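You operate a simulated robot arm through the tools that you are given. There is no shell and no other tool.

The job below is to be done with a simulated robot arm. You get a single attempt, and the scene is never put back.

Task
Press the white block's insert and put the block in the green tray.
Fine: knob at the size printed on the block; block in the nest, slide fully in, start, wait for the green lamp, slide out; no crack.

It is judged by the outcome, as a careful person would: the job done as asked, and still so three seconds after it is handed in. It fails if anything else is knocked over, pushed out of place, dropped, spilled or broken.

Robot
A 6-joint arm with a two-finger parallel gripper, fixed in place. Base frame: the origin is on the floor under the middle of its stand, x ahead of it, y to its left, z up; the work surface is at about z = 0.8. Units: m, degrees, N and s.
With the tool pointing down near the work surface it reaches from about 0.58 to 0.94 m from the base axis. Its first joint turns from -149.0 to 149.0 degrees. Payload 3.43 kg.
The tool frame sits at the grasp point between the pads (the TCP): z along the fingers, y along the line on which they close. The tips reach 0.034 m beyond it. The gripper opens to 0.128 m. The fingers are 0.024 m wide and 0.012 m thick; the gripper's body (0.048 by 0.13 m) begins 0.096 m behind the TCP.
Orientation is that of the tool frame in the base frame, as a unit quaternion [x, y, z, w]. With the fingers straight down and closing along the base's y, the tool's x points along the base's -x, its y along +y and its z along -z.

Tools
- The arm moves only by the tool send_rows. Its argument "plan" is a list of rows, each an object (a shift or turn left out is 0, a gripper value left out holds the last) with "jaw": the gripper command, from -1 (fully open) to 1 (shut), values between in proportion; "linear": the shift along the base's x, y, z in m, a list of three; "turn": the turn, a rotation vector about the base's x, y, z in degrees, a list of three. In form: [{"jaw": jaw, "linear": [x, y, z], "turn": [ax, ay, az]}, ...]. A call has 1 to 20 rows; each row is the pose to reach, as a shift and turn from the pose commanded when the call began. Rows are played at 5 a second. More than 0.05 m and 8.6 degrees between two rows, or a gripper value outside its range, and nothing of the call is played. Where a pose cannot be reached the arm comes as near as it can. A force on the tool above 70 N (or 10 N above the force at the start of the call, whichever is more), or a blocked arm, ends the call early, and 0.2 s more pass. Each finger travels about 0.108 m/s and halts on what it meets, pressing with about 43 N; the grip force reading is that of the motor and also rises with nothing between the fingers. The clock runs only during rows and for 0.2 s after the last one: add rows that repeat a pose to give the fingers time. The reply holds the time, the measured pose of the TCP, the force on the tool along the base axes, the opening and the grip force, in the units named above and with some noise, with the torque about the TCP (base axes, N m) and any sound that the robot's microphone picked up, and new pictures: "views" is both (left out), scene, wrist or none.
- Cameras (640 x 400 px; columns grow to the right, rows downward): "scene" is fixed at [0.0476, -0.4986, 1.5365]; the picture's right is [0.90, -0.44, 0.00], its down [-0.17, -0.35, -0.92] and it looks along [0.41, 0.83, -0.39] (base axes); focal length 347 px, centre (320, 200). "wrist" rides on the gripper at [0.076, -0.011, -0.16] in the tool frame; the picture's right is [0.15, 0.99, 0.00], its down [-0.88, 0.13, -0.46] and it looks along [-0.45, 0.07, 0.89] (tool axes); focal length 234 px, centre (320, 200). There is no depth. A picture from a camera that has moved, and an enlarged one, comes with that camera's place and axes in the base frame and with its lens.
- raise_lower(by): slides the trunk up (or, below 0, down) by that many m; the arm rides with it, the base frame stays. It gives what a move gives, with no picture.
- close_up(camera, box): a new picture of the part [left, top, right, bottom] of that camera's present view, enlarged. It takes no simulated time.
- sign_off(): hands the job in; it is judged then, once.

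Nothing tells you positions but the pictures and the camera data. Unless the task says otherwise, let go and move clear before handing in.

The tools are called as a command line: name --argument value ..., lists and objects as JSON in quotes. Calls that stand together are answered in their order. send_rows: Moves the arm, as the interface text tells. Its arguments: {"type":"object","properties":{"plan":{"type":"array"},"views":{"type":"string","enum":["both","scene","wrist","none"]}},"required":["plan"]} The other tools are called the same way: raise_lower (by) moves the trunk up or down; close_up (camera, box) takes an enlarged picture of a part of a camera's view; sign_off () hands the job in.

At the start:

```text
t: 0.0
ee_pos: [0.5381, 0.6214, 1.2112]
tool_rot: [0.0, 1.0, 0.0, 0.0]
contact_force: [-0.6, -0.5, -0.3]
moment: [-0.01, 0.01, -0.01]
grip_width: 0.1281
gripper_force: 0.0
trunk travel left (down, up): [-0.65, 0.06]
```

scene: 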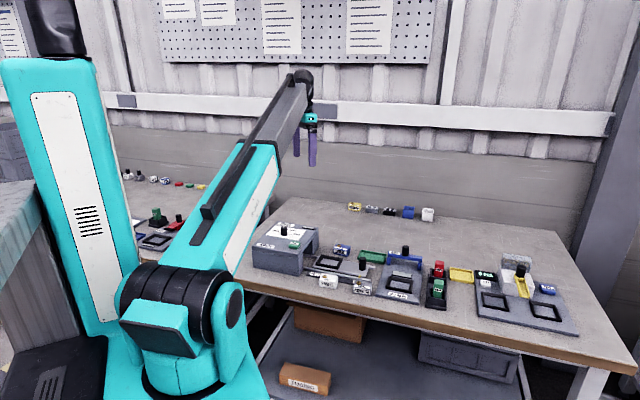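
wrist: 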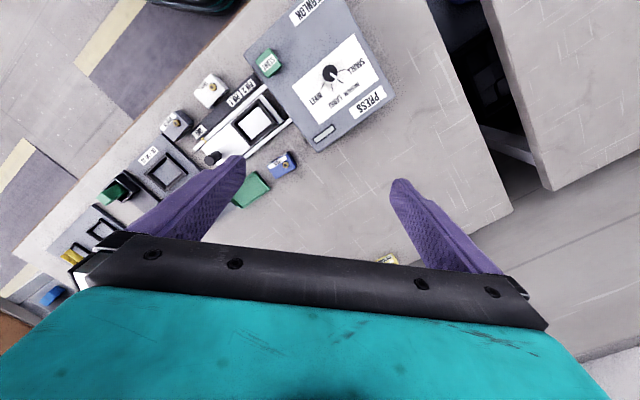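

I see a bench with a press station (grey box with a knob dial), a slide with a nest in front of it, other fixtures, and several small blocks. I'll take enlarged views before moving.

close_up --camera "scene" --box '[240, 200, 400, 300]'

close_up --camera "scene" --box '[380, 230, 580, 340]'

close_up --camera "wrist" --box '[180, 0, 400, 140]'

close_up --camera "wrist" --box '[80, 60, 320, 240]'

close_up --camera "scene" --box '[330, 190, 450, 240]'

close_up --camera "scene" --box '[110, 160, 220, 260]'

```text
4.00 times, centred on (320, 250) of scene
camera zoom: at [0.0476, -0.4986, 1.5365], right [0.9, -0.44, 0.0], down [-0.17, -0.35, -0.92], along [0.41, 0.83, -0.39], focal length 1388 px, centre (320, 0)
```

zoom: 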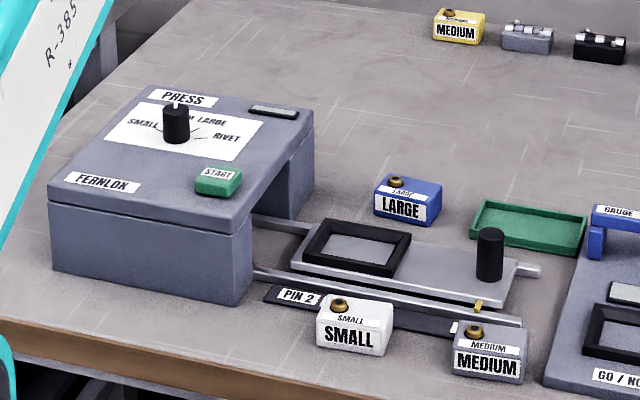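

```text
3.20 times, centred on (480, 285) of scene
camera zoom: at [0.0476, -0.4986, 1.5365], right [0.9, -0.44, 0.0], down [-0.17, -0.35, -0.92], along [0.41, 0.83, -0.39], focal length 1110 px, centre (-192, -72)
```

zoom: 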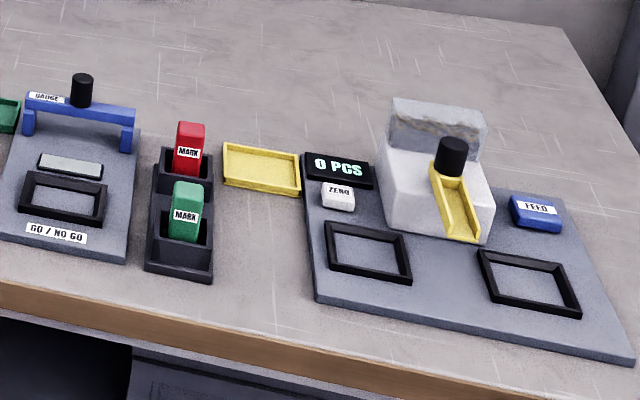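

```text
2.86 times, centred on (290, 70) of wrist
camera zoom: at [0.4606, 0.6099, 1.3711], right [-0.15, 0.99, 0.0], down [0.88, 0.13, 0.46], along [0.45, 0.07, -0.89], focal length 669 px, centre (406, 571)
```

zoom: 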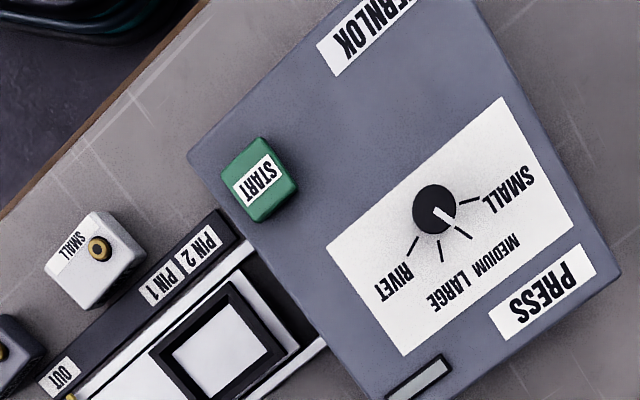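

```text
2.22 times, centred on (200, 150) of wrist
camera zoom: at [0.4606, 0.6099, 1.3711], right [-0.15, 0.99, 0.0], down [0.88, 0.13, 0.46], along [0.45, 0.07, -0.89], focal length 520 px, centre (587, 311)
```

zoom: 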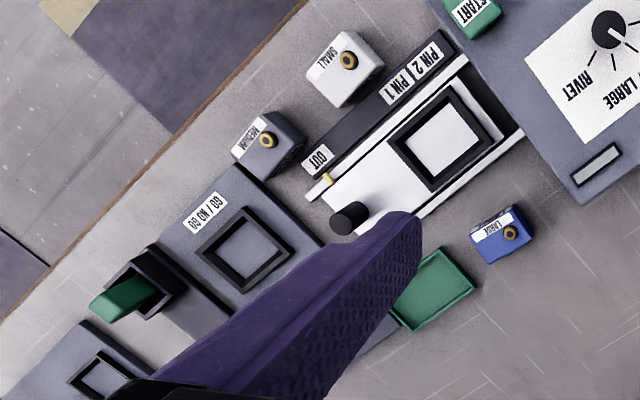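

```text
5.33 times, centred on (390, 215) of scene
camera zoom: at [0.0476, -0.4986, 1.5365], right [0.9, -0.44, 0.0], down [-0.17, -0.35, -0.92], along [0.41, 0.83, -0.39], focal length 1851 px, centre (-53, 120)
```

zoom: 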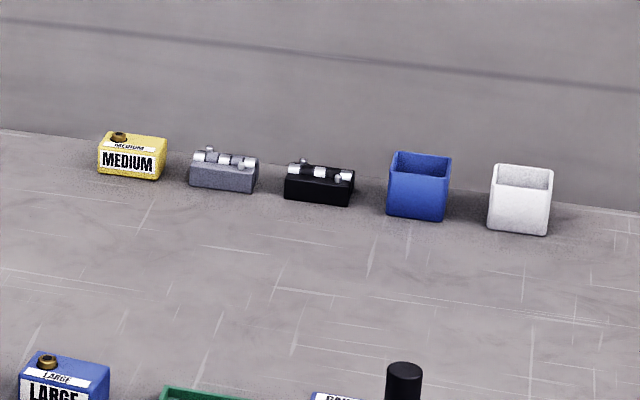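

```text
4.00 times, centred on (165, 210) of scene
camera zoom: at [0.0476, -0.4986, 1.5365], right [0.9, -0.44, 0.0], down [-0.17, -0.35, -0.92], along [0.41, 0.83, -0.39], focal length 1388 px, centre (940, 160)
```

zoom: 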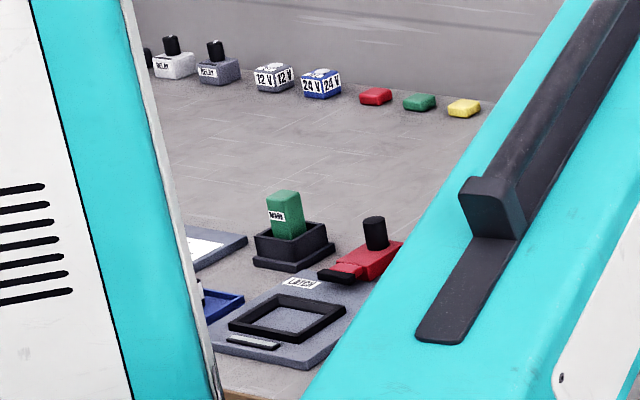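

The white block reads SMALL, so the knob must go to SMALL. The slide is out, the lamp bar is on the press top, and the green tray lies behind the slide. The rail seems to run at about 135° in the base frame, so I'll turn the wrist 45° and move over the area for a better look.

send_rows --plan '[{"jaw": -1, "linear": [0, -0.02, 0], "turn": [0, 0, 7.5]}, {"linear": [0, -0.05, 0], "turn": [0, 0, 15]}, {"linear": [0, -0.09, -0.01], "turn": [0, 0, 22.5]}, {"linear": [0, -0.12, -0.03], "turn": [0, 0, 30]}, {"linear": [0, -0.14, -0.05], "turn": [0, 0, 37.5]}, {"linear": [0, -0.15, -0.06], "turn": [0, 0, 45]}, {"linear": [0, -0.15, -0.06], "turn": [0, 0, 45]}]'

```text
t: 0.6
ee_pos: [0.5376, 0.5889, 1.2117]
tool_rot: [-0.08, 0.997, 0.005, 0.0]
contact_force: [-9.9, 23.3, -1.8]
moment: [-3.96, -1.87, -2.25]
grip_width: 0.1279
gripper_force: 0.1
trunk travel left (down, up): [-0.65, 0.06]
stopped in row 2: the force on the tool passed its limit at 156 N (the readings are from after the stop); the commanded pose is now the measured one
camera wrist: at [0.4635, 0.563, 1.3716], right [-0.3, 0.95, 0.01], down [0.85, 0.26, 0.46], along [0.43, 0.15, -0.89], focal length 234 px, centre (320, 200)
```

scene: 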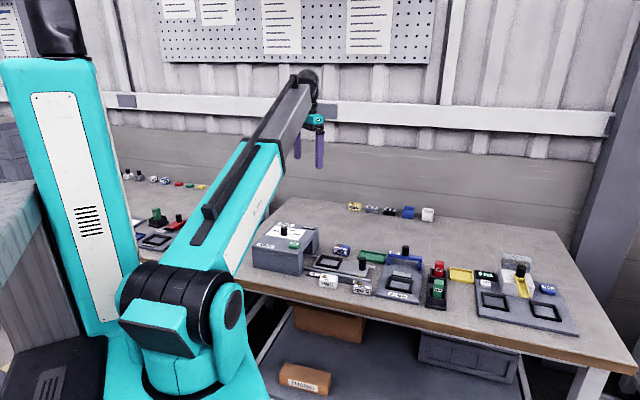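
wrist: 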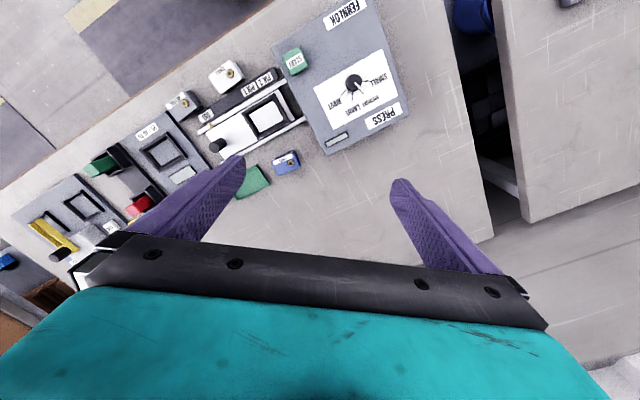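

The scene hasn't visibly changed, but the call stopped on a force limit in mid-air. I'll hold still for a moment and read the force again before I go on.

send_rows --plan '[{"jaw": -1}, {"jaw": -1}]' --views "none"

close_up --camera "scene" --box '[220, 50, 380, 190]'

```text
t: 1.2
ee_pos: [0.5369, 0.5871, 1.213]
tool_rot: [-0.079, 0.997, 0.005, -0.001]
contact_force: [-14.4, 32.7, -2.8]
moment: [-5.54, -2.77, -3.16]
grip_width: 0.1281
gripper_force: 0.1
trunk travel left (down, up): [-0.65, 0.06]
```

```text
2.86 times, centred on (300, 120) of scene
camera zoom: at [0.0476, -0.4986, 1.5365], right [0.9, -0.44, 0.0], down [-0.17, -0.35, -0.92], along [0.41, 0.83, -0.39], focal length 991 px, centre (377, 429)
```

zoom: 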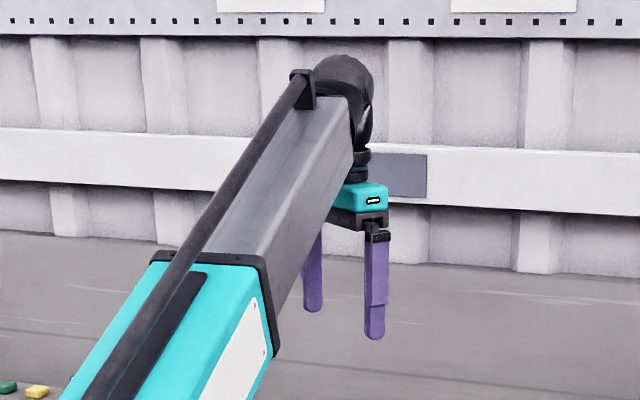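

The torque reading puts the contact about 0.17 m above the TCP, where the wrist camera housing is, so that housing was touching the arm's own boom. Nothing on the bench was touched. I'll back off to the starting pose, then go lower, where the boom is flatter, before turning.

send_rows --plan '[{"jaw": -1, "linear": [0.0, 0.017, 0], "turn": [0, 0, -4.5]}, {"linear": [0.0, 0.034, 0], "turn": [0, 0, -9]}, {"linear": [0.0, 0.034, -0.01], "turn": [0, 0, -9]}, {"linear": [0.0, 0.034, -0.03], "turn": [0, 0, -9]}]' --views "none"

```text
t: 2.2
ee_pos: [0.5383, 0.6214, 1.1823]
tool_rot: [-0.003, 1.0, 0.004, 0.0]
contact_force: [0.2, 0.0, 0.6]
moment: [0.03, -0.05, 0.02]
grip_width: 0.1281
gripper_force: 0.0
trunk travel left (down, up): [-0.65, 0.06]
```

Contact is gone and the pose is recovered. I'll go down to about z = 1.02, still well above the press, keeping the orientation.

send_rows --plan '[{"jaw": -1, "linear": [0.0, 0.0, -0.03], "turn": [-0.4, 0, -0.3]}, {"linear": [0.0, 0.0, -0.07], "turn": [-0.4, 0, -0.3]}, {"linear": [0.0, 0.0, -0.11], "turn": [-0.4, 0, -0.3]}, {"linear": [0.0, 0.0, -0.14], "turn": [-0.4, 0, -0.3]}, {"linear": [0.0, 0.0, -0.16], "turn": [-0.4, 0, -0.3]}]'

```text
t: 3.4
ee_pos: [0.5385, 0.6226, 1.0223]
tool_rot: [-0.002, 1.0, 0.002, 0.0]
contact_force: [0.1, 0.2, -0.3]
moment: [-0.02, 0.0, 0.01]
grip_width: 0.128
gripper_force: 0.2
trunk travel left (down, up): [-0.65, 0.06]
camera wrist: at [0.4619, 0.6097, 1.1821], right [-0.15, 0.99, 0.0], down [0.88, 0.13, 0.46], along [0.45, 0.07, -0.89], focal length 234 px, centre (320, 200)
```

scene: 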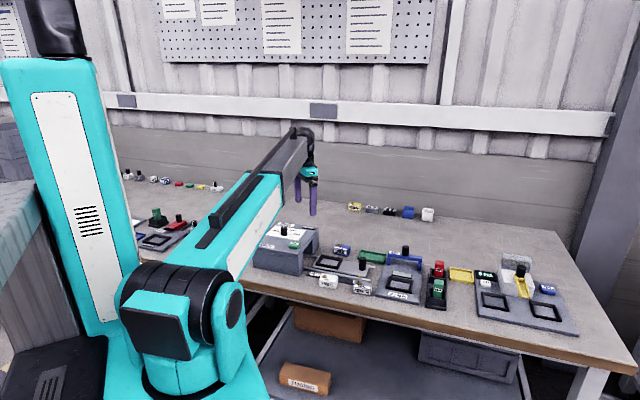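
wrist: 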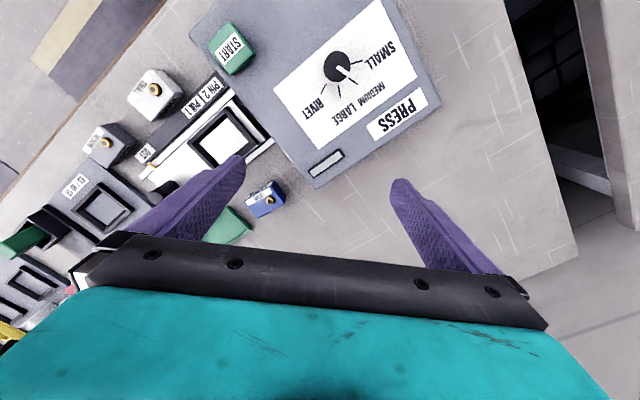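

The boom is flatter now. I'll look closely at the knob and nest from here and raise the trunk a little for more boom clearance.

close_up --camera "wrist" --box '[180, 0, 440, 190]'

close_up --camera "wrist" --box '[60, 60, 280, 240]'

raise_lower --by 0.05

```text
2.11 times, centred on (310, 95) of wrist
camera zoom: at [0.4619, 0.6097, 1.1821], right [-0.15, 0.99, 0.0], down [0.88, 0.13, 0.46], along [0.45, 0.07, -0.89], focal length 493 px, centre (341, 421)
```

zoom: 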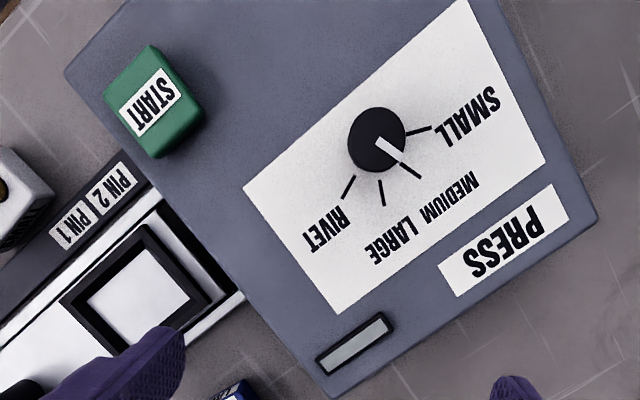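

```text
2.22 times, centred on (170, 150) of wrist
camera zoom: at [0.4619, 0.6097, 1.1821], right [-0.15, 0.99, 0.0], down [0.88, 0.13, 0.46], along [0.45, 0.07, -0.89], focal length 520 px, centre (653, 311)
```

zoom: 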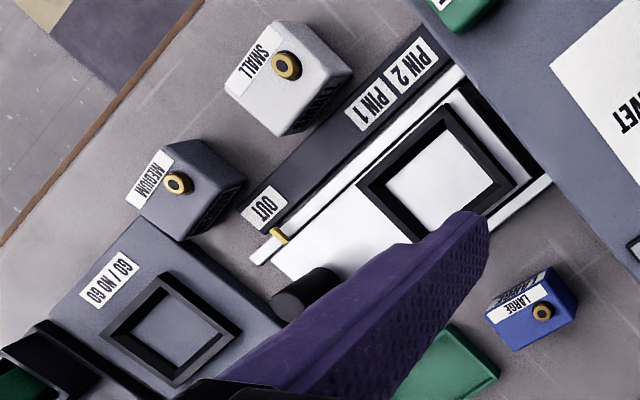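

```text
t: 4.3
ee_pos: [0.539, 0.6215, 1.0729]
tool_rot: [-0.001, 1.0, 0.001, 0.0]
contact_force: [-0.4, -0.3, -1.5]
moment: [0.03, -0.01, 0.02]
grip_width: 0.1282
gripper_force: 0.0
trunk travel left (down, up): [-0.7, 0.01]
```

The knob's white line points at MEDIUM, and SMALL is one step counter-clockwise as seen from above. I put the knob at about (0.446, 0.627) with the press top near z = 0.89. I'll hover over the knob with the jaws partly open, so they stay clear of START, and check the alignment.

send_rows --plan '[{"jaw": 0.0, "linear": [-0.03, 0.001, -0.01]}, {"linear": [-0.06, 0.003, -0.03]}, {"linear": [-0.085, 0.005, -0.05]}, {"linear": [-0.093, 0.005, -0.06]}, {"linear": [-0.093, 0.005, -0.06]}]'

close_up --camera "wrist" --box '[220, 80, 420, 205]'

```text
t: 5.5
ee_pos: [0.4447, 0.6283, 1.0134]
tool_rot: [0.0, 1.0, 0.001, -0.001]
contact_force: [0.0, 0.2, -0.9]
moment: [0.03, 0.05, 0.01]
grip_width: 0.064
gripper_force: 0.0
trunk travel left (down, up): [-0.7, 0.01]
camera wrist: at [0.369, 0.6156, 1.1731], right [-0.15, 0.99, 0.0], down [0.88, 0.13, 0.46], along [0.45, 0.07, -0.89], focal length 234 px, centre (320, 200)
```

scene: 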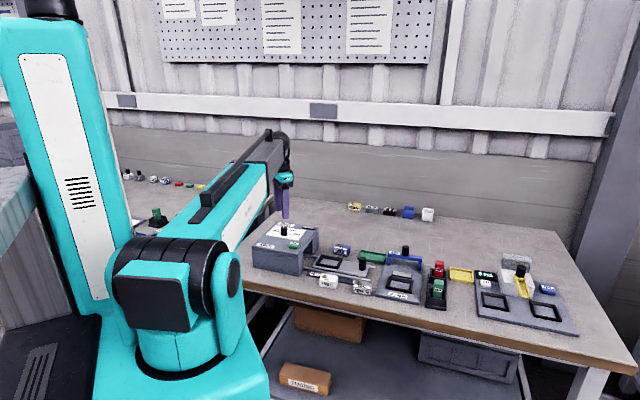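
wrist: 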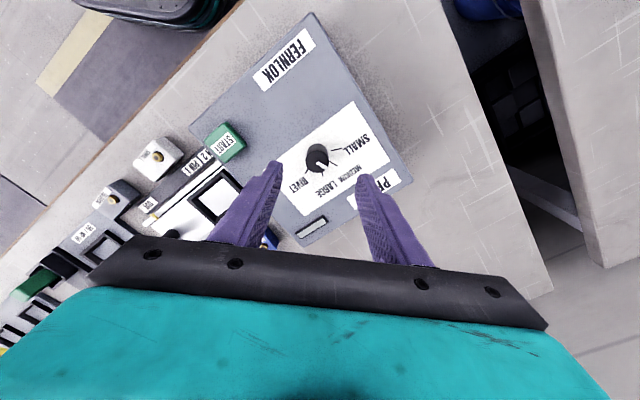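

```text
3.20 times, centred on (320, 142) of wrist
camera zoom: at [0.369, 0.6156, 1.1731], right [-0.15, 0.99, 0.0], down [0.88, 0.13, 0.46], along [0.45, 0.07, -0.89], focal length 749 px, centre (320, 384)
```

zoom: 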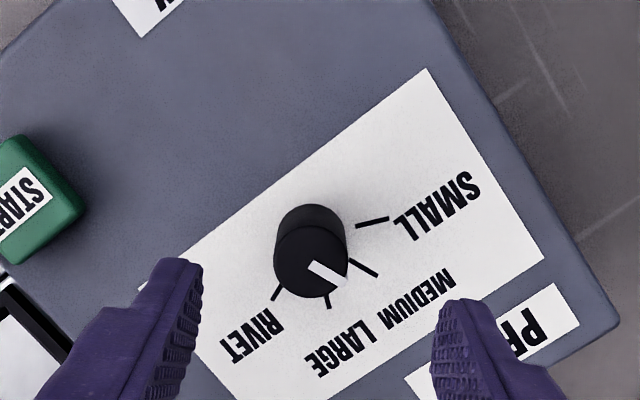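

The knob axis is at about (0.446, 0.625) with its top at z ≈ 0.933. The ticks are 45° apart, so it needs a +45° turn. I'll shift 3 mm, lower the fingers around the knob and close.

send_rows --plan '[{"jaw": 0.0, "linear": [0.001, -0.0033, -0.02]}, {"linear": [0.001, -0.0033, -0.045]}, {"linear": [0.001, -0.0033, -0.06]}, {"linear": [0.001, -0.0033, -0.069]}, {"linear": [0.001, -0.0033, -0.069]}]'

close_up --camera "wrist" --box '[220, 80, 420, 205]'

close_up --camera "scene" --box '[240, 170, 340, 270]'

```text
t: 6.7
ee_pos: [0.447, 0.6246, 0.9449]
tool_rot: [-0.001, 1.0, 0.002, 0.0]
contact_force: [0.7, -0.7, -0.4]
moment: [0.04, 0.0, -0.04]
grip_width: 0.064
gripper_force: 0.1
trunk travel left (down, up): [-0.7, 0.01]
camera wrist: at [0.3697, 0.611, 1.1038], right [-0.15, 0.99, 0.0], down [0.88, 0.13, 0.46], along [0.45, 0.07, -0.89], focal length 234 px, centre (320, 200)
```

scene: 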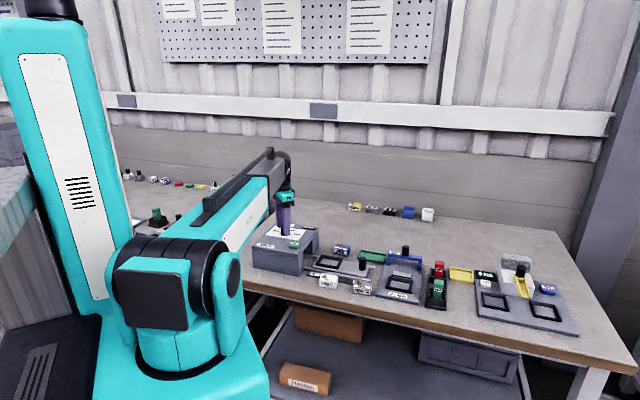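
wrist: 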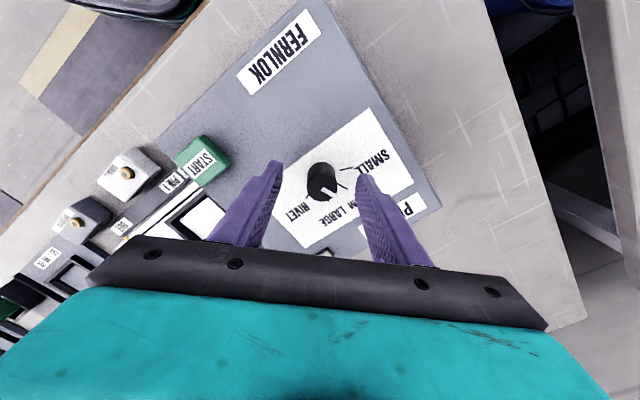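

```text
3.20 times, centred on (320, 142) of wrist
camera zoom: at [0.3697, 0.611, 1.1038], right [-0.15, 0.99, 0.0], down [0.88, 0.13, 0.46], along [0.45, 0.07, -0.89], focal length 749 px, centre (320, 384)
```

zoom: 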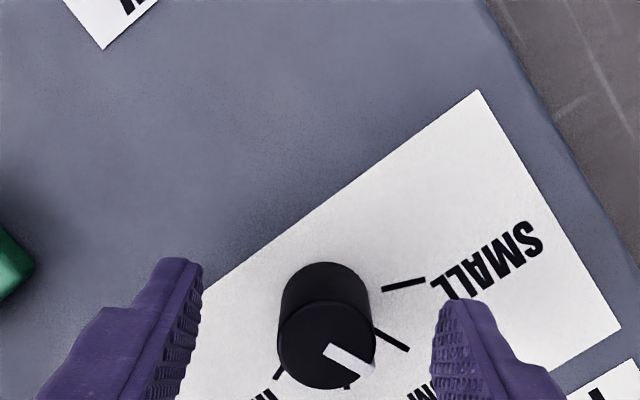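

```text
4.00 times, centred on (290, 220) of scene
camera zoom: at [0.0476, -0.4986, 1.5365], right [0.9, -0.44, 0.0], down [-0.17, -0.35, -0.92], along [0.41, 0.83, -0.39], focal length 1388 px, centre (440, 120)
```

zoom: 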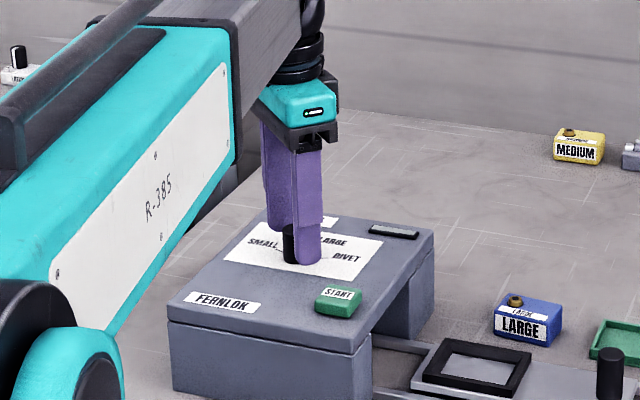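

The knob sits between the fingers, centred within about 1.5 mm. I'll trim that and close, then check before turning.

send_rows --plan '[{"jaw": 0.0, "linear": [0.0003, 0.0012, -0.002]}, {"jaw": 0.4, "linear": [0.0003, 0.0012, -0.002]}, {"jaw": 1.0, "linear": [0.0003, 0.0012, -0.002]}, {"jaw": 1.0, "linear": [0.0003, 0.0012, -0.002]}, {"jaw": 1.0, "linear": [0.0003, 0.0012, -0.002]}]' --views "wrist"

```text
t: 7.9
ee_pos: [0.447, 0.6247, 0.9428]
tool_rot: [-0.001, 1.0, 0.002, 0.0]
contact_force: [1.6, 8.3, 2.4]
moment: [-0.29, 0.08, 0.03]
grip_width: 0.0255
gripper_force: 45.6
trunk travel left (down, up): [-0.7, 0.01]
camera wrist: at [0.3699, 0.6129, 1.1017], right [-0.15, 0.99, 0.0], down [0.88, 0.13, 0.46], along [0.45, 0.07, -0.89], focal length 234 px, centre (320, 200)
```

wrist: 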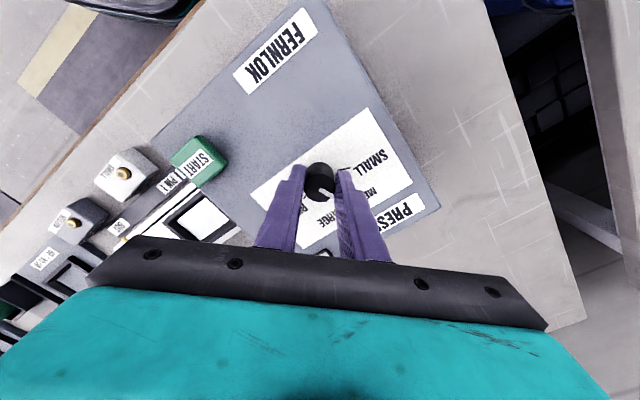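

The knob is gripped at 25.5 mm. I'll turn it +45° about its axis.

send_rows --plan '[{"jaw": 1.0, "linear": [0, 0.001, 0], "turn": [0, 0, 5]}, {"linear": [0, 0.001, 0], "turn": [0, 0, 11]}, {"linear": [0, 0.001, 0], "turn": [0, 0, 18]}, {"linear": [0, 0.001, 0], "turn": [0, 0, 25]}, {"linear": [0, 0.001, 0], "turn": [0, 0, 32]}, {"linear": [0, 0.001, 0], "turn": [0, 0, 39]}, {"linear": [0, 0.001, 0], "turn": [0, 0, 45]}, {"linear": [0, 0.001, 0], "turn": [0, 0, 45]}]' --views "both"

close_up --camera "wrist" --box '[220, 80, 420, 205]'

```text
t: 9.7
ee_pos: [0.4474, 0.6241, 0.943]
tool_rot: [-0.384, 0.923, 0.001, 0.0]
contact_force: [6.3, -10.6, 5.0]
moment: [-0.87, -0.45, -0.08]
grip_width: 0.0256
gripper_force: 44.5
trunk travel left (down, up): [-0.7, 0.01]
camera wrist: at [0.4011, 0.5613, 1.1018], right [-0.8, 0.59, 0.0], down [0.53, 0.72, 0.46], along [0.27, 0.37, -0.89], focal length 234 px, centre (320, 200)
```

scene: 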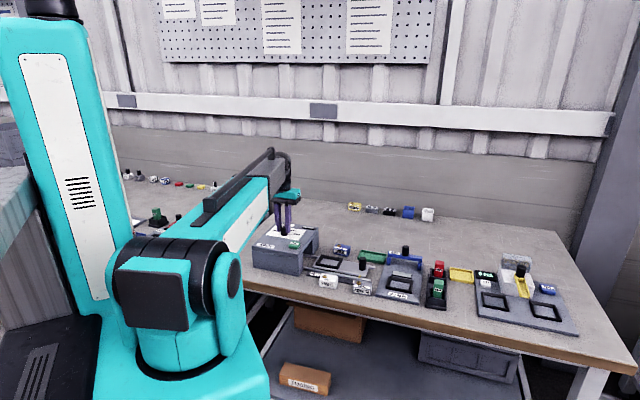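
wrist: 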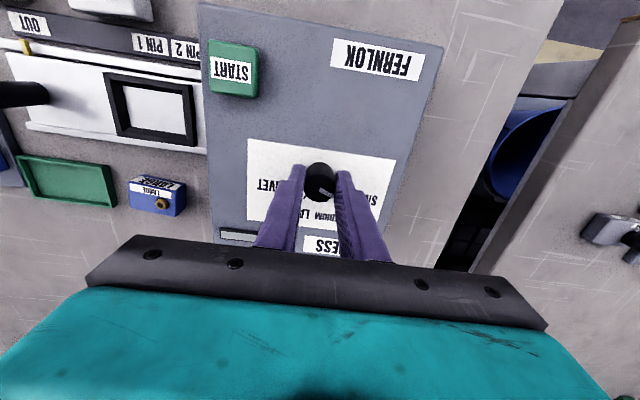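

```text
3.20 times, centred on (320, 142) of wrist
camera zoom: at [0.4011, 0.5613, 1.1018], right [-0.8, 0.59, 0.0], down [0.53, 0.72, 0.46], along [0.27, 0.37, -0.89], focal length 749 px, centre (320, 384)
```

zoom: 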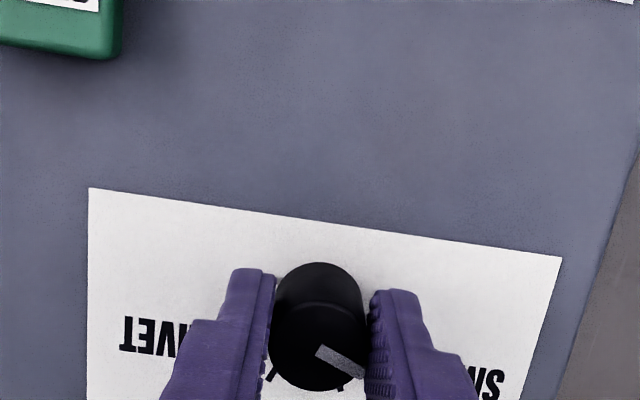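

The pointer moved with the gripper. I'll open, rise straight up and check where it points.

send_rows --plan '[{"jaw": 0.3}, {"jaw": 0.0}, {"jaw": 0.0}, {"jaw": 0.0, "linear": [0, 0, 0.03]}, {"jaw": 0.0, "linear": [0, 0, 0.07]}, {"jaw": 0.0, "linear": [0, 0, 0.09]}, {"jaw": 0.0, "linear": [0, 0, 0.09]}]' --views "wrist"

close_up --camera "wrist" --box '[220, 80, 420, 205]'

```text
t: 11.3
ee_pos: [0.4476, 0.6261, 1.0322]
tool_rot: [-0.384, 0.923, 0.001, 0.0]
contact_force: [0.0, 0.4, 0.7]
moment: [-0.02, -0.01, -0.04]
grip_width: 0.0641
gripper_force: 0.0
trunk travel left (down, up): [-0.7, 0.01]
camera wrist: at [0.4008, 0.5637, 1.1917], right [-0.8, 0.6, 0.0], down [0.53, 0.71, 0.46], along [0.27, 0.37, -0.89], focal length 234 px, centre (320, 200)
```

wrist: 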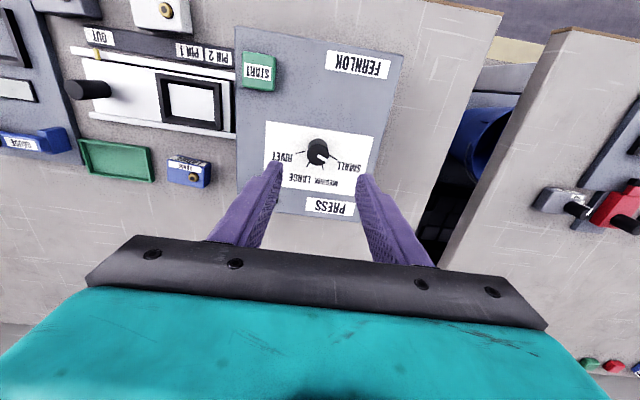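

```text
3.20 times, centred on (320, 142) of wrist
camera zoom: at [0.4008, 0.5637, 1.1917], right [-0.8, 0.6, 0.0], down [0.53, 0.71, 0.46], along [0.27, 0.37, -0.89], focal length 749 px, centre (320, 384)
```

zoom: 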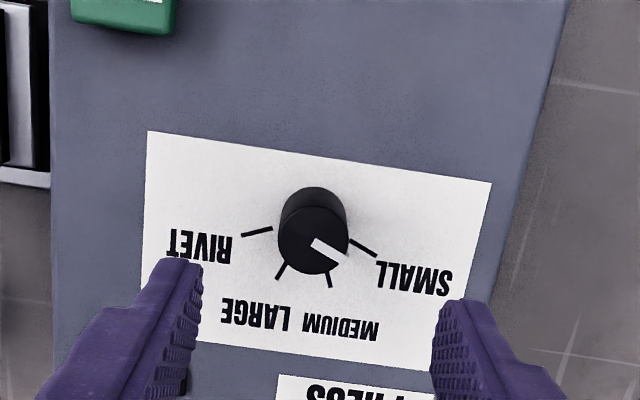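

close_up --camera "wrist" --box '[290, 130, 350, 170]'

close_up --camera "wrist" --box '[60, 0, 280, 200]'

```text
10.00 times, centred on (320, 150) of wrist
camera zoom: at [0.4008, 0.5637, 1.1917], right [-0.8, 0.6, 0.0], down [0.53, 0.71, 0.46], along [0.27, 0.37, -0.89], focal length 2342 px, centre (320, 700)
```

zoom: 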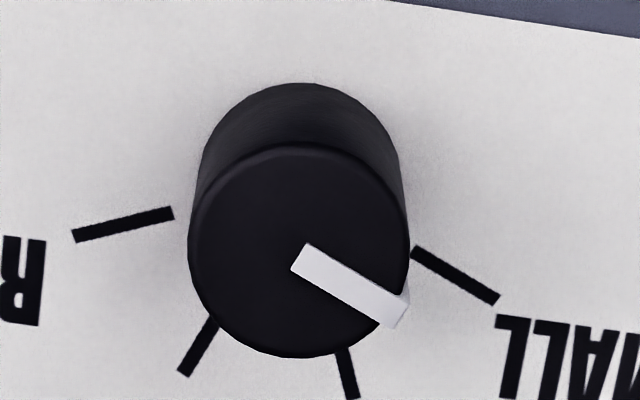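

```text
2.00 times, centred on (170, 100) of wrist
camera zoom: at [0.4008, 0.5637, 1.1917], right [-0.8, 0.6, 0.0], down [0.53, 0.71, 0.46], along [0.27, 0.37, -0.89], focal length 468 px, centre (620, 400)
```

zoom: 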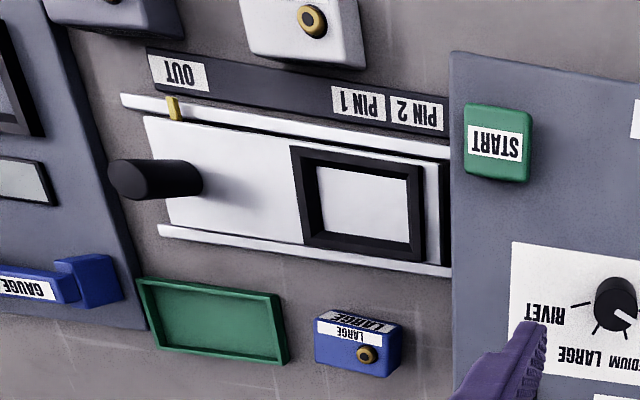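

The pointer is parallel to the SMALL tick, so the knob is set. The rails run at about 135°, so my current wrist angle is aligned with the nest. Next I'll move over the white block and nest to measure them.

send_rows --plan '[{"jaw": 0.0, "linear": [0.015, -0.03, 0]}, {"linear": [0.035, -0.07, 0]}, {"linear": [0.055, -0.11, 0]}, {"linear": [0.075, -0.15, 0]}, {"linear": [0.09, -0.185, -0.01]}, {"linear": [0.1, -0.205, -0.02]}, {"linear": [0.1, -0.205, -0.02]}]' --views "wrist"

close_up --camera "wrist" --box '[220, 20, 380, 120]'

close_up --camera "wrist" --box '[180, 80, 460, 255]'

```text
t: 12.9
ee_pos: [0.5489, 0.4189, 1.0103]
tool_rot: [-0.383, 0.924, 0.002, -0.001]
contact_force: [0.1, -0.1, -0.1]
moment: [-0.02, 0.0, -0.01]
grip_width: 0.0641
gripper_force: 0.1
trunk travel left (down, up): [-0.7, 0.01]
camera wrist: at [0.5017, 0.3562, 1.1712], right [-0.8, 0.59, 0.0], down [0.53, 0.71, 0.46], along [0.27, 0.37, -0.89], focal length 234 px, centre (320, 200)
```

wrist: 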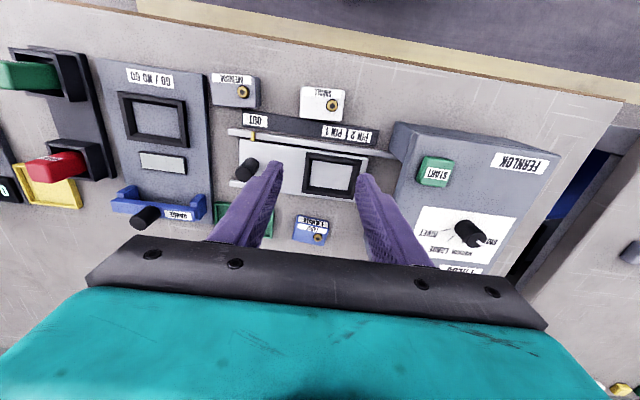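

```text
4.00 times, centred on (300, 70) of wrist
camera zoom: at [0.5017, 0.3562, 1.1712], right [-0.8, 0.59, 0.0], down [0.53, 0.71, 0.46], along [0.27, 0.37, -0.89], focal length 937 px, centre (400, 720)
```

zoom: 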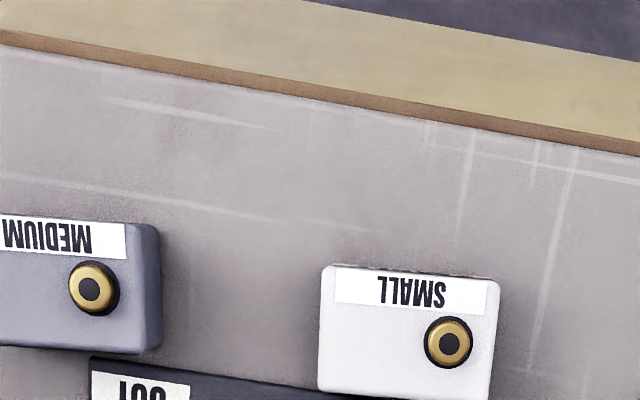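

```text
2.29 times, centred on (320, 168) of wrist
camera zoom: at [0.5017, 0.3562, 1.1712], right [-0.8, 0.59, 0.0], down [0.53, 0.71, 0.46], along [0.27, 0.37, -0.89], focal length 535 px, centre (320, 274)
```

zoom: 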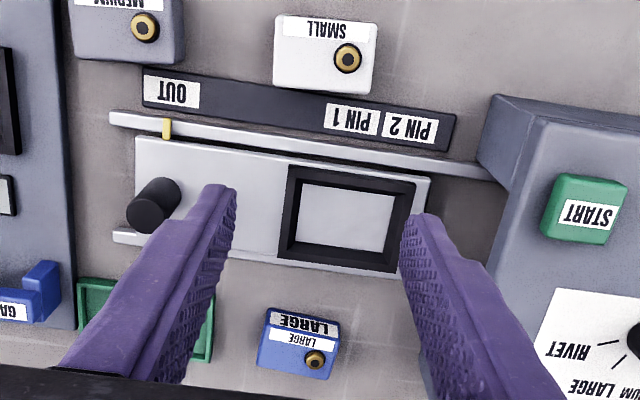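

The white block's centre is at about (0.517, 0.381). It measures roughly 54 × 38 mm and is turned about 3° relative to the nest. I'll go above it with the jaws wider and check the alignment from close up.

send_rows --plan '[{"jaw": -0.4, "linear": [-0.015, -0.018, -0.02], "turn": [0, 0, 1]}, {"jaw": -0.4, "linear": [-0.028, -0.034, -0.045], "turn": [0, 0, 2]}, {"jaw": -0.4, "linear": [-0.032, -0.038, -0.06], "turn": [0, 0, 3]}, {"jaw": -0.4, "linear": [-0.032, -0.038, -0.06], "turn": [0, 0, 3]}]' --views "wrist"

close_up --camera "wrist" --box '[220, 90, 420, 215]'

```text
t: 13.9
ee_pos: [0.5147, 0.3816, 0.9529]
tool_rot: [-0.408, 0.913, 0.0, 0.0]
contact_force: [-0.1, -0.8, 0.4]
moment: [0.0, 0.0, 0.0]
grip_width: 0.0895
gripper_force: 0.1
trunk travel left (down, up): [-0.7, 0.01]
camera wrist: at [0.4733, 0.3166, 1.1119], right [-0.83, 0.55, 0.0], down [0.49, 0.74, 0.46], along [0.25, 0.38, -0.89], focal length 234 px, centre (320, 200)
```

wrist: 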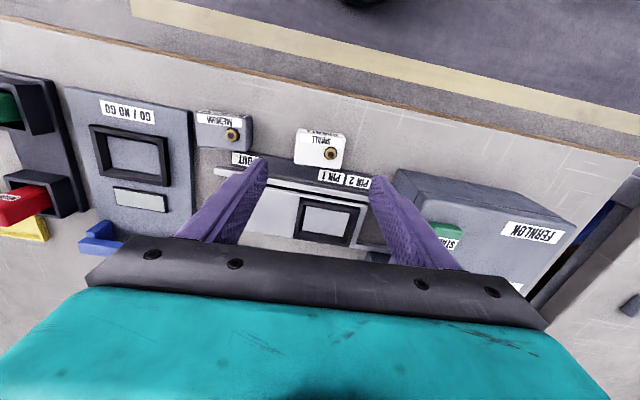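

```text
3.20 times, centred on (320, 152) of wrist
camera zoom: at [0.4733, 0.3166, 1.1119], right [-0.83, 0.55, 0.0], down [0.49, 0.74, 0.46], along [0.25, 0.38, -0.89], focal length 749 px, centre (320, 352)
```

zoom: 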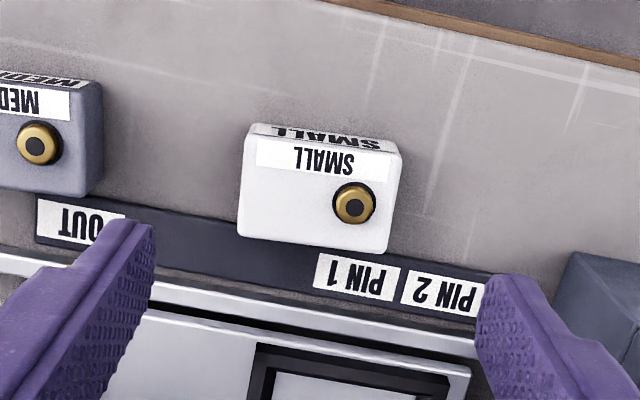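

The block is centred between the fingers to within about a millimetre. I'll go down so the fingertips stop 20 mm above the table, which leaves them clear of the nest rim later, and then close.

send_rows --plan '[{"jaw": -0.4, "linear": [0, 0, -0.03], "turn": [0, 0, 1.2]}, {"linear": [0, 0, -0.065], "turn": [0, 0, 1.2]}, {"linear": [0, 0, -0.09], "turn": [0, 0, 1.2]}, {"linear": [0, 0, -0.099], "turn": [0, 0, 1.2]}, {"linear": [0, 0, -0.099], "turn": [0, 0, 1.2]}]' --views "wrist"

close_up --camera "wrist" --box '[220, 90, 420, 215]'

close_up --camera "scene" --box '[270, 210, 400, 310]'

```text
t: 15.1
ee_pos: [0.5142, 0.3823, 0.8519]
tool_rot: [-0.417, 0.909, 0.001, -0.001]
contact_force: [0.8, 1.0, 0.2]
moment: [-0.02, 0.01, 0.0]
grip_width: 0.0896
gripper_force: 0.0
trunk travel left (down, up): [-0.7, 0.01]
camera wrist: at [0.4732, 0.3167, 1.0111], right [-0.85, 0.53, 0.0], down [0.48, 0.75, 0.46], along [0.24, 0.39, -0.89], focal length 234 px, centre (320, 200)
```

wrist: 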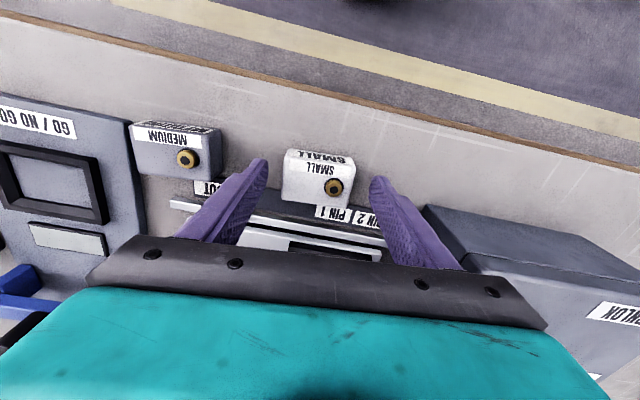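

```text
3.20 times, centred on (320, 152) of wrist
camera zoom: at [0.4732, 0.3167, 1.0111], right [-0.85, 0.53, 0.0], down [0.48, 0.75, 0.46], along [0.24, 0.39, -0.89], focal length 749 px, centre (320, 352)
```

zoom: 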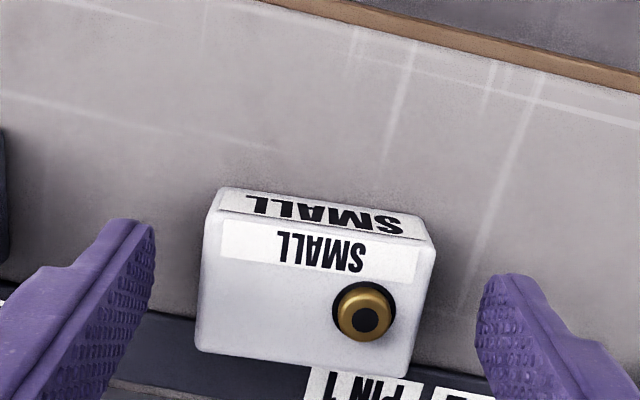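

```text
4.00 times, centred on (335, 260) of scene
camera zoom: at [0.0476, -0.4986, 1.5365], right [0.9, -0.44, 0.0], down [-0.17, -0.35, -0.92], along [0.41, 0.83, -0.39], focal length 1388 px, centre (260, -40)
```

zoom: 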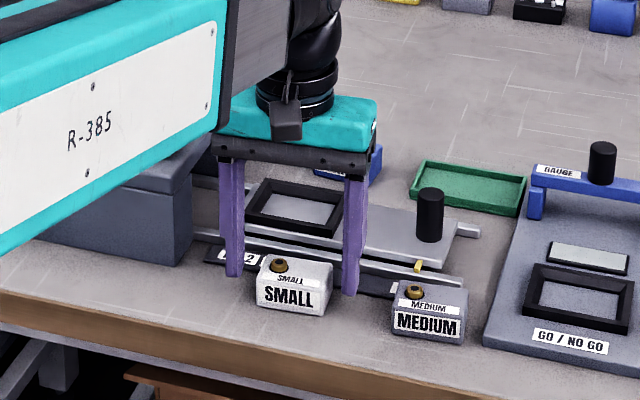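

The fingers straddle the block with about 15 mm clearance each side. I'll trim 3 mm toward the block's centre line and close.

send_rows --plan '[{"jaw": -0.4, "linear": [-0.0012, -0.003, 0.001]}, {"jaw": 0.0, "linear": [-0.0012, -0.003, 0.001]}, {"jaw": 0.6, "linear": [-0.0012, -0.003, 0.001]}, {"jaw": 1.0, "linear": [-0.0012, -0.003, 0.001]}, {"jaw": 1.0, "linear": [-0.0012, -0.003, 0.001]}, {"jaw": 1.0, "linear": [-0.0012, -0.003, 0.001]}]' --views "wrist"

close_up --camera "wrist" --box '[220, 90, 420, 215]'

```text
t: 16.5
ee_pos: [0.5137, 0.3806, 0.8524]
tool_rot: [-0.418, 0.909, 0.001, 0.0]
contact_force: [0.5, 0.3, -0.3]
moment: [0.03, 0.0, -0.02]
grip_width: 0.0592
gripper_force: 43.4
trunk travel left (down, up): [-0.7, 0.01]
camera wrist: at [0.4719, 0.3139, 1.0124], right [-0.84, 0.53, 0.0], down [0.48, 0.75, 0.46], along [0.24, 0.39, -0.89], focal length 234 px, centre (320, 200)
```

wrist: 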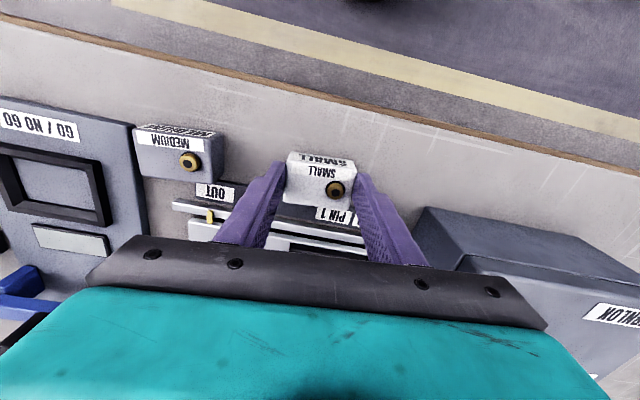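

```text
3.20 times, centred on (320, 152) of wrist
camera zoom: at [0.4719, 0.3139, 1.0124], right [-0.84, 0.53, 0.0], down [0.48, 0.75, 0.46], along [0.24, 0.39, -0.89], focal length 749 px, centre (320, 352)
```

zoom: 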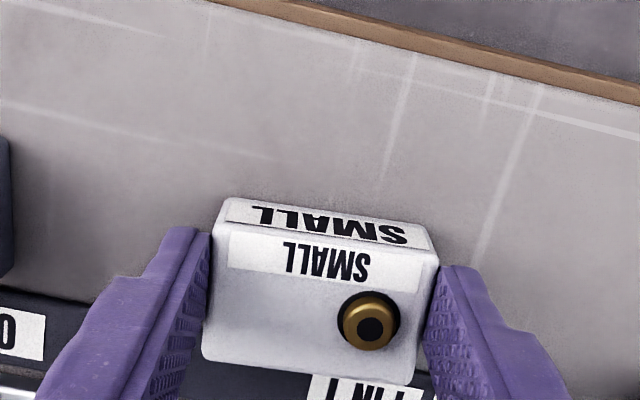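

The block is gripped at 59 mm. I'll lift it, carry it to a hover over the nest at about (0.566, 0.472) and square it to the rails.

send_rows --plan '[{"jaw": 1.0, "linear": [0, 0, 0.015]}, {"linear": [0, 0, 0.045]}, {"linear": [0, 0, 0.08]}, {"linear": [0.0, 0.0, 0.1]}, {"linear": [0.01, 0.02, 0.1], "turn": [0, 0, -1]}, {"linear": [0.028, 0.05, 0.1], "turn": [0, 0, -2]}, {"linear": [0.045, 0.08, 0.1], "turn": [0, 0, -3.5]}, {"linear": [0.0525, 0.0925, 0.1], "turn": [0, 0, -4.3]}, {"linear": [0.0525, 0.0925, 0.1], "turn": [0, 0, -4.3]}]' --views "both"

close_up --camera "wrist" --box '[220, 90, 420, 215]'

close_up --camera "scene" --box '[270, 200, 400, 300]'

```text
t: 18.5
ee_pos: [0.5666, 0.4719, 0.9539]
tool_rot: [-0.381, 0.924, 0.001, 0.0]
contact_force: [-0.3, -1.1, -1.0]
moment: [0.0, 0.01, -0.01]
grip_width: 0.0589
gripper_force: 43.1
trunk travel left (down, up): [-0.7, 0.01]
camera wrist: at [0.5199, 0.4092, 1.1141], right [-0.8, 0.6, 0.0], down [0.53, 0.71, 0.46], along [0.27, 0.37, -0.89], focal length 234 px, centre (320, 200)
```

scene: 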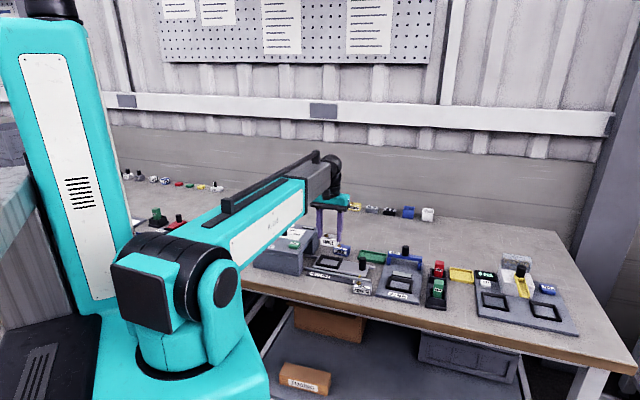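
wrist: 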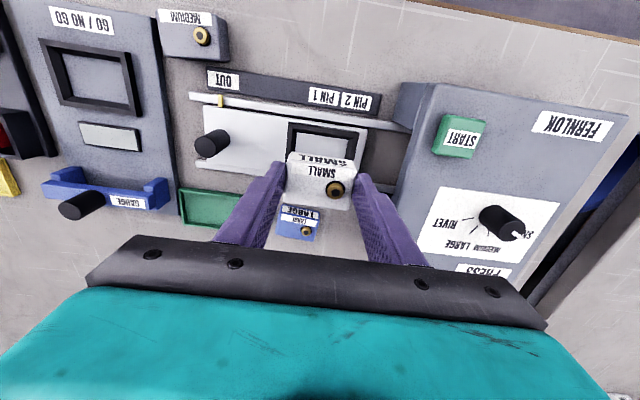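

```text
3.20 times, centred on (320, 152) of wrist
camera zoom: at [0.5199, 0.4092, 1.1141], right [-0.8, 0.6, 0.0], down [0.53, 0.71, 0.46], along [0.27, 0.37, -0.89], focal length 749 px, centre (320, 352)
```

zoom: 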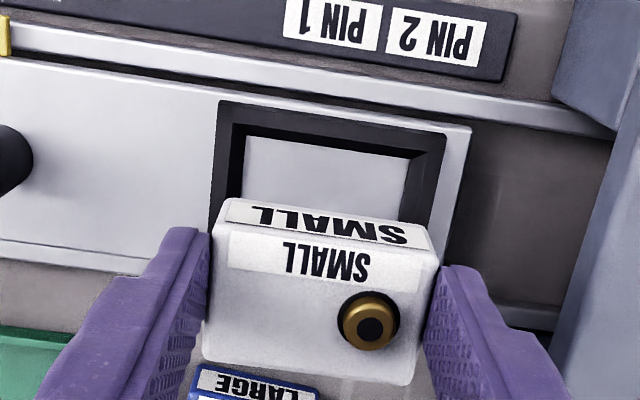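

```text
4.00 times, centred on (335, 250) of scene
camera zoom: at [0.0476, -0.4986, 1.5365], right [0.9, -0.44, 0.0], down [-0.17, -0.35, -0.92], along [0.41, 0.83, -0.39], focal length 1388 px, centre (260, 0)
```

zoom: 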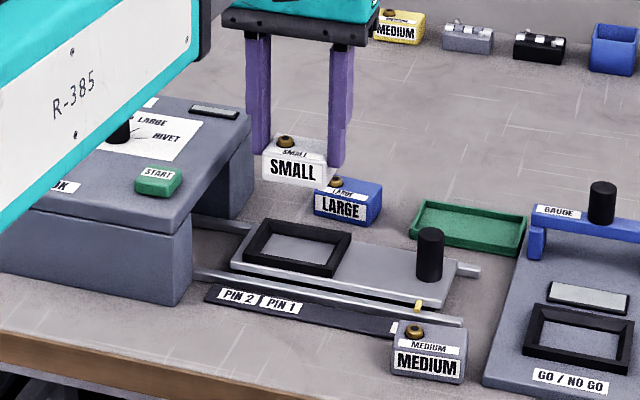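

close_up --camera "wrist" --box '[270, 110, 380, 180]'

close_up --camera "scene" --box '[320, 245, 380, 285]'

```text
5.71 times, centred on (325, 145) of wrist
camera zoom: at [0.5199, 0.4092, 1.1141], right [-0.8, 0.6, 0.0], down [0.53, 0.71, 0.46], along [0.27, 0.37, -0.89], focal length 1338 px, centre (291, 514)
```

zoom: 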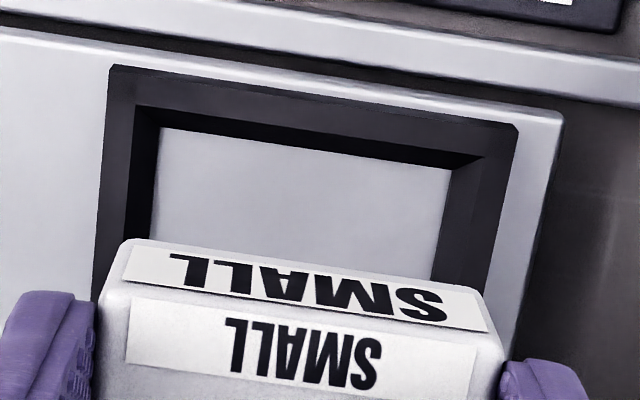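

```text
10.00 times, centred on (350, 265) of scene
camera zoom: at [0.0476, -0.4986, 1.5365], right [0.9, -0.44, 0.0], down [-0.17, -0.35, -0.92], along [0.41, 0.83, -0.39], focal length 3470 px, centre (20, -450)
```

zoom: 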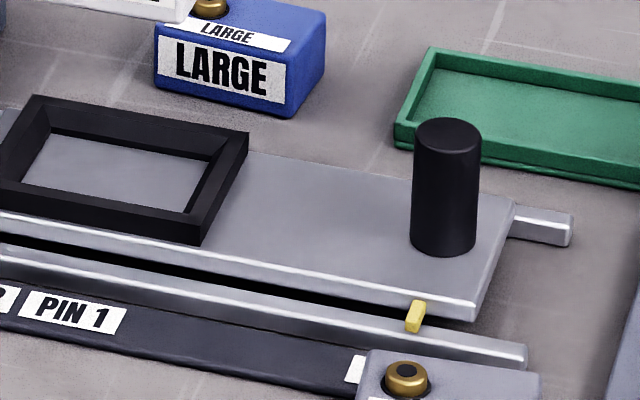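

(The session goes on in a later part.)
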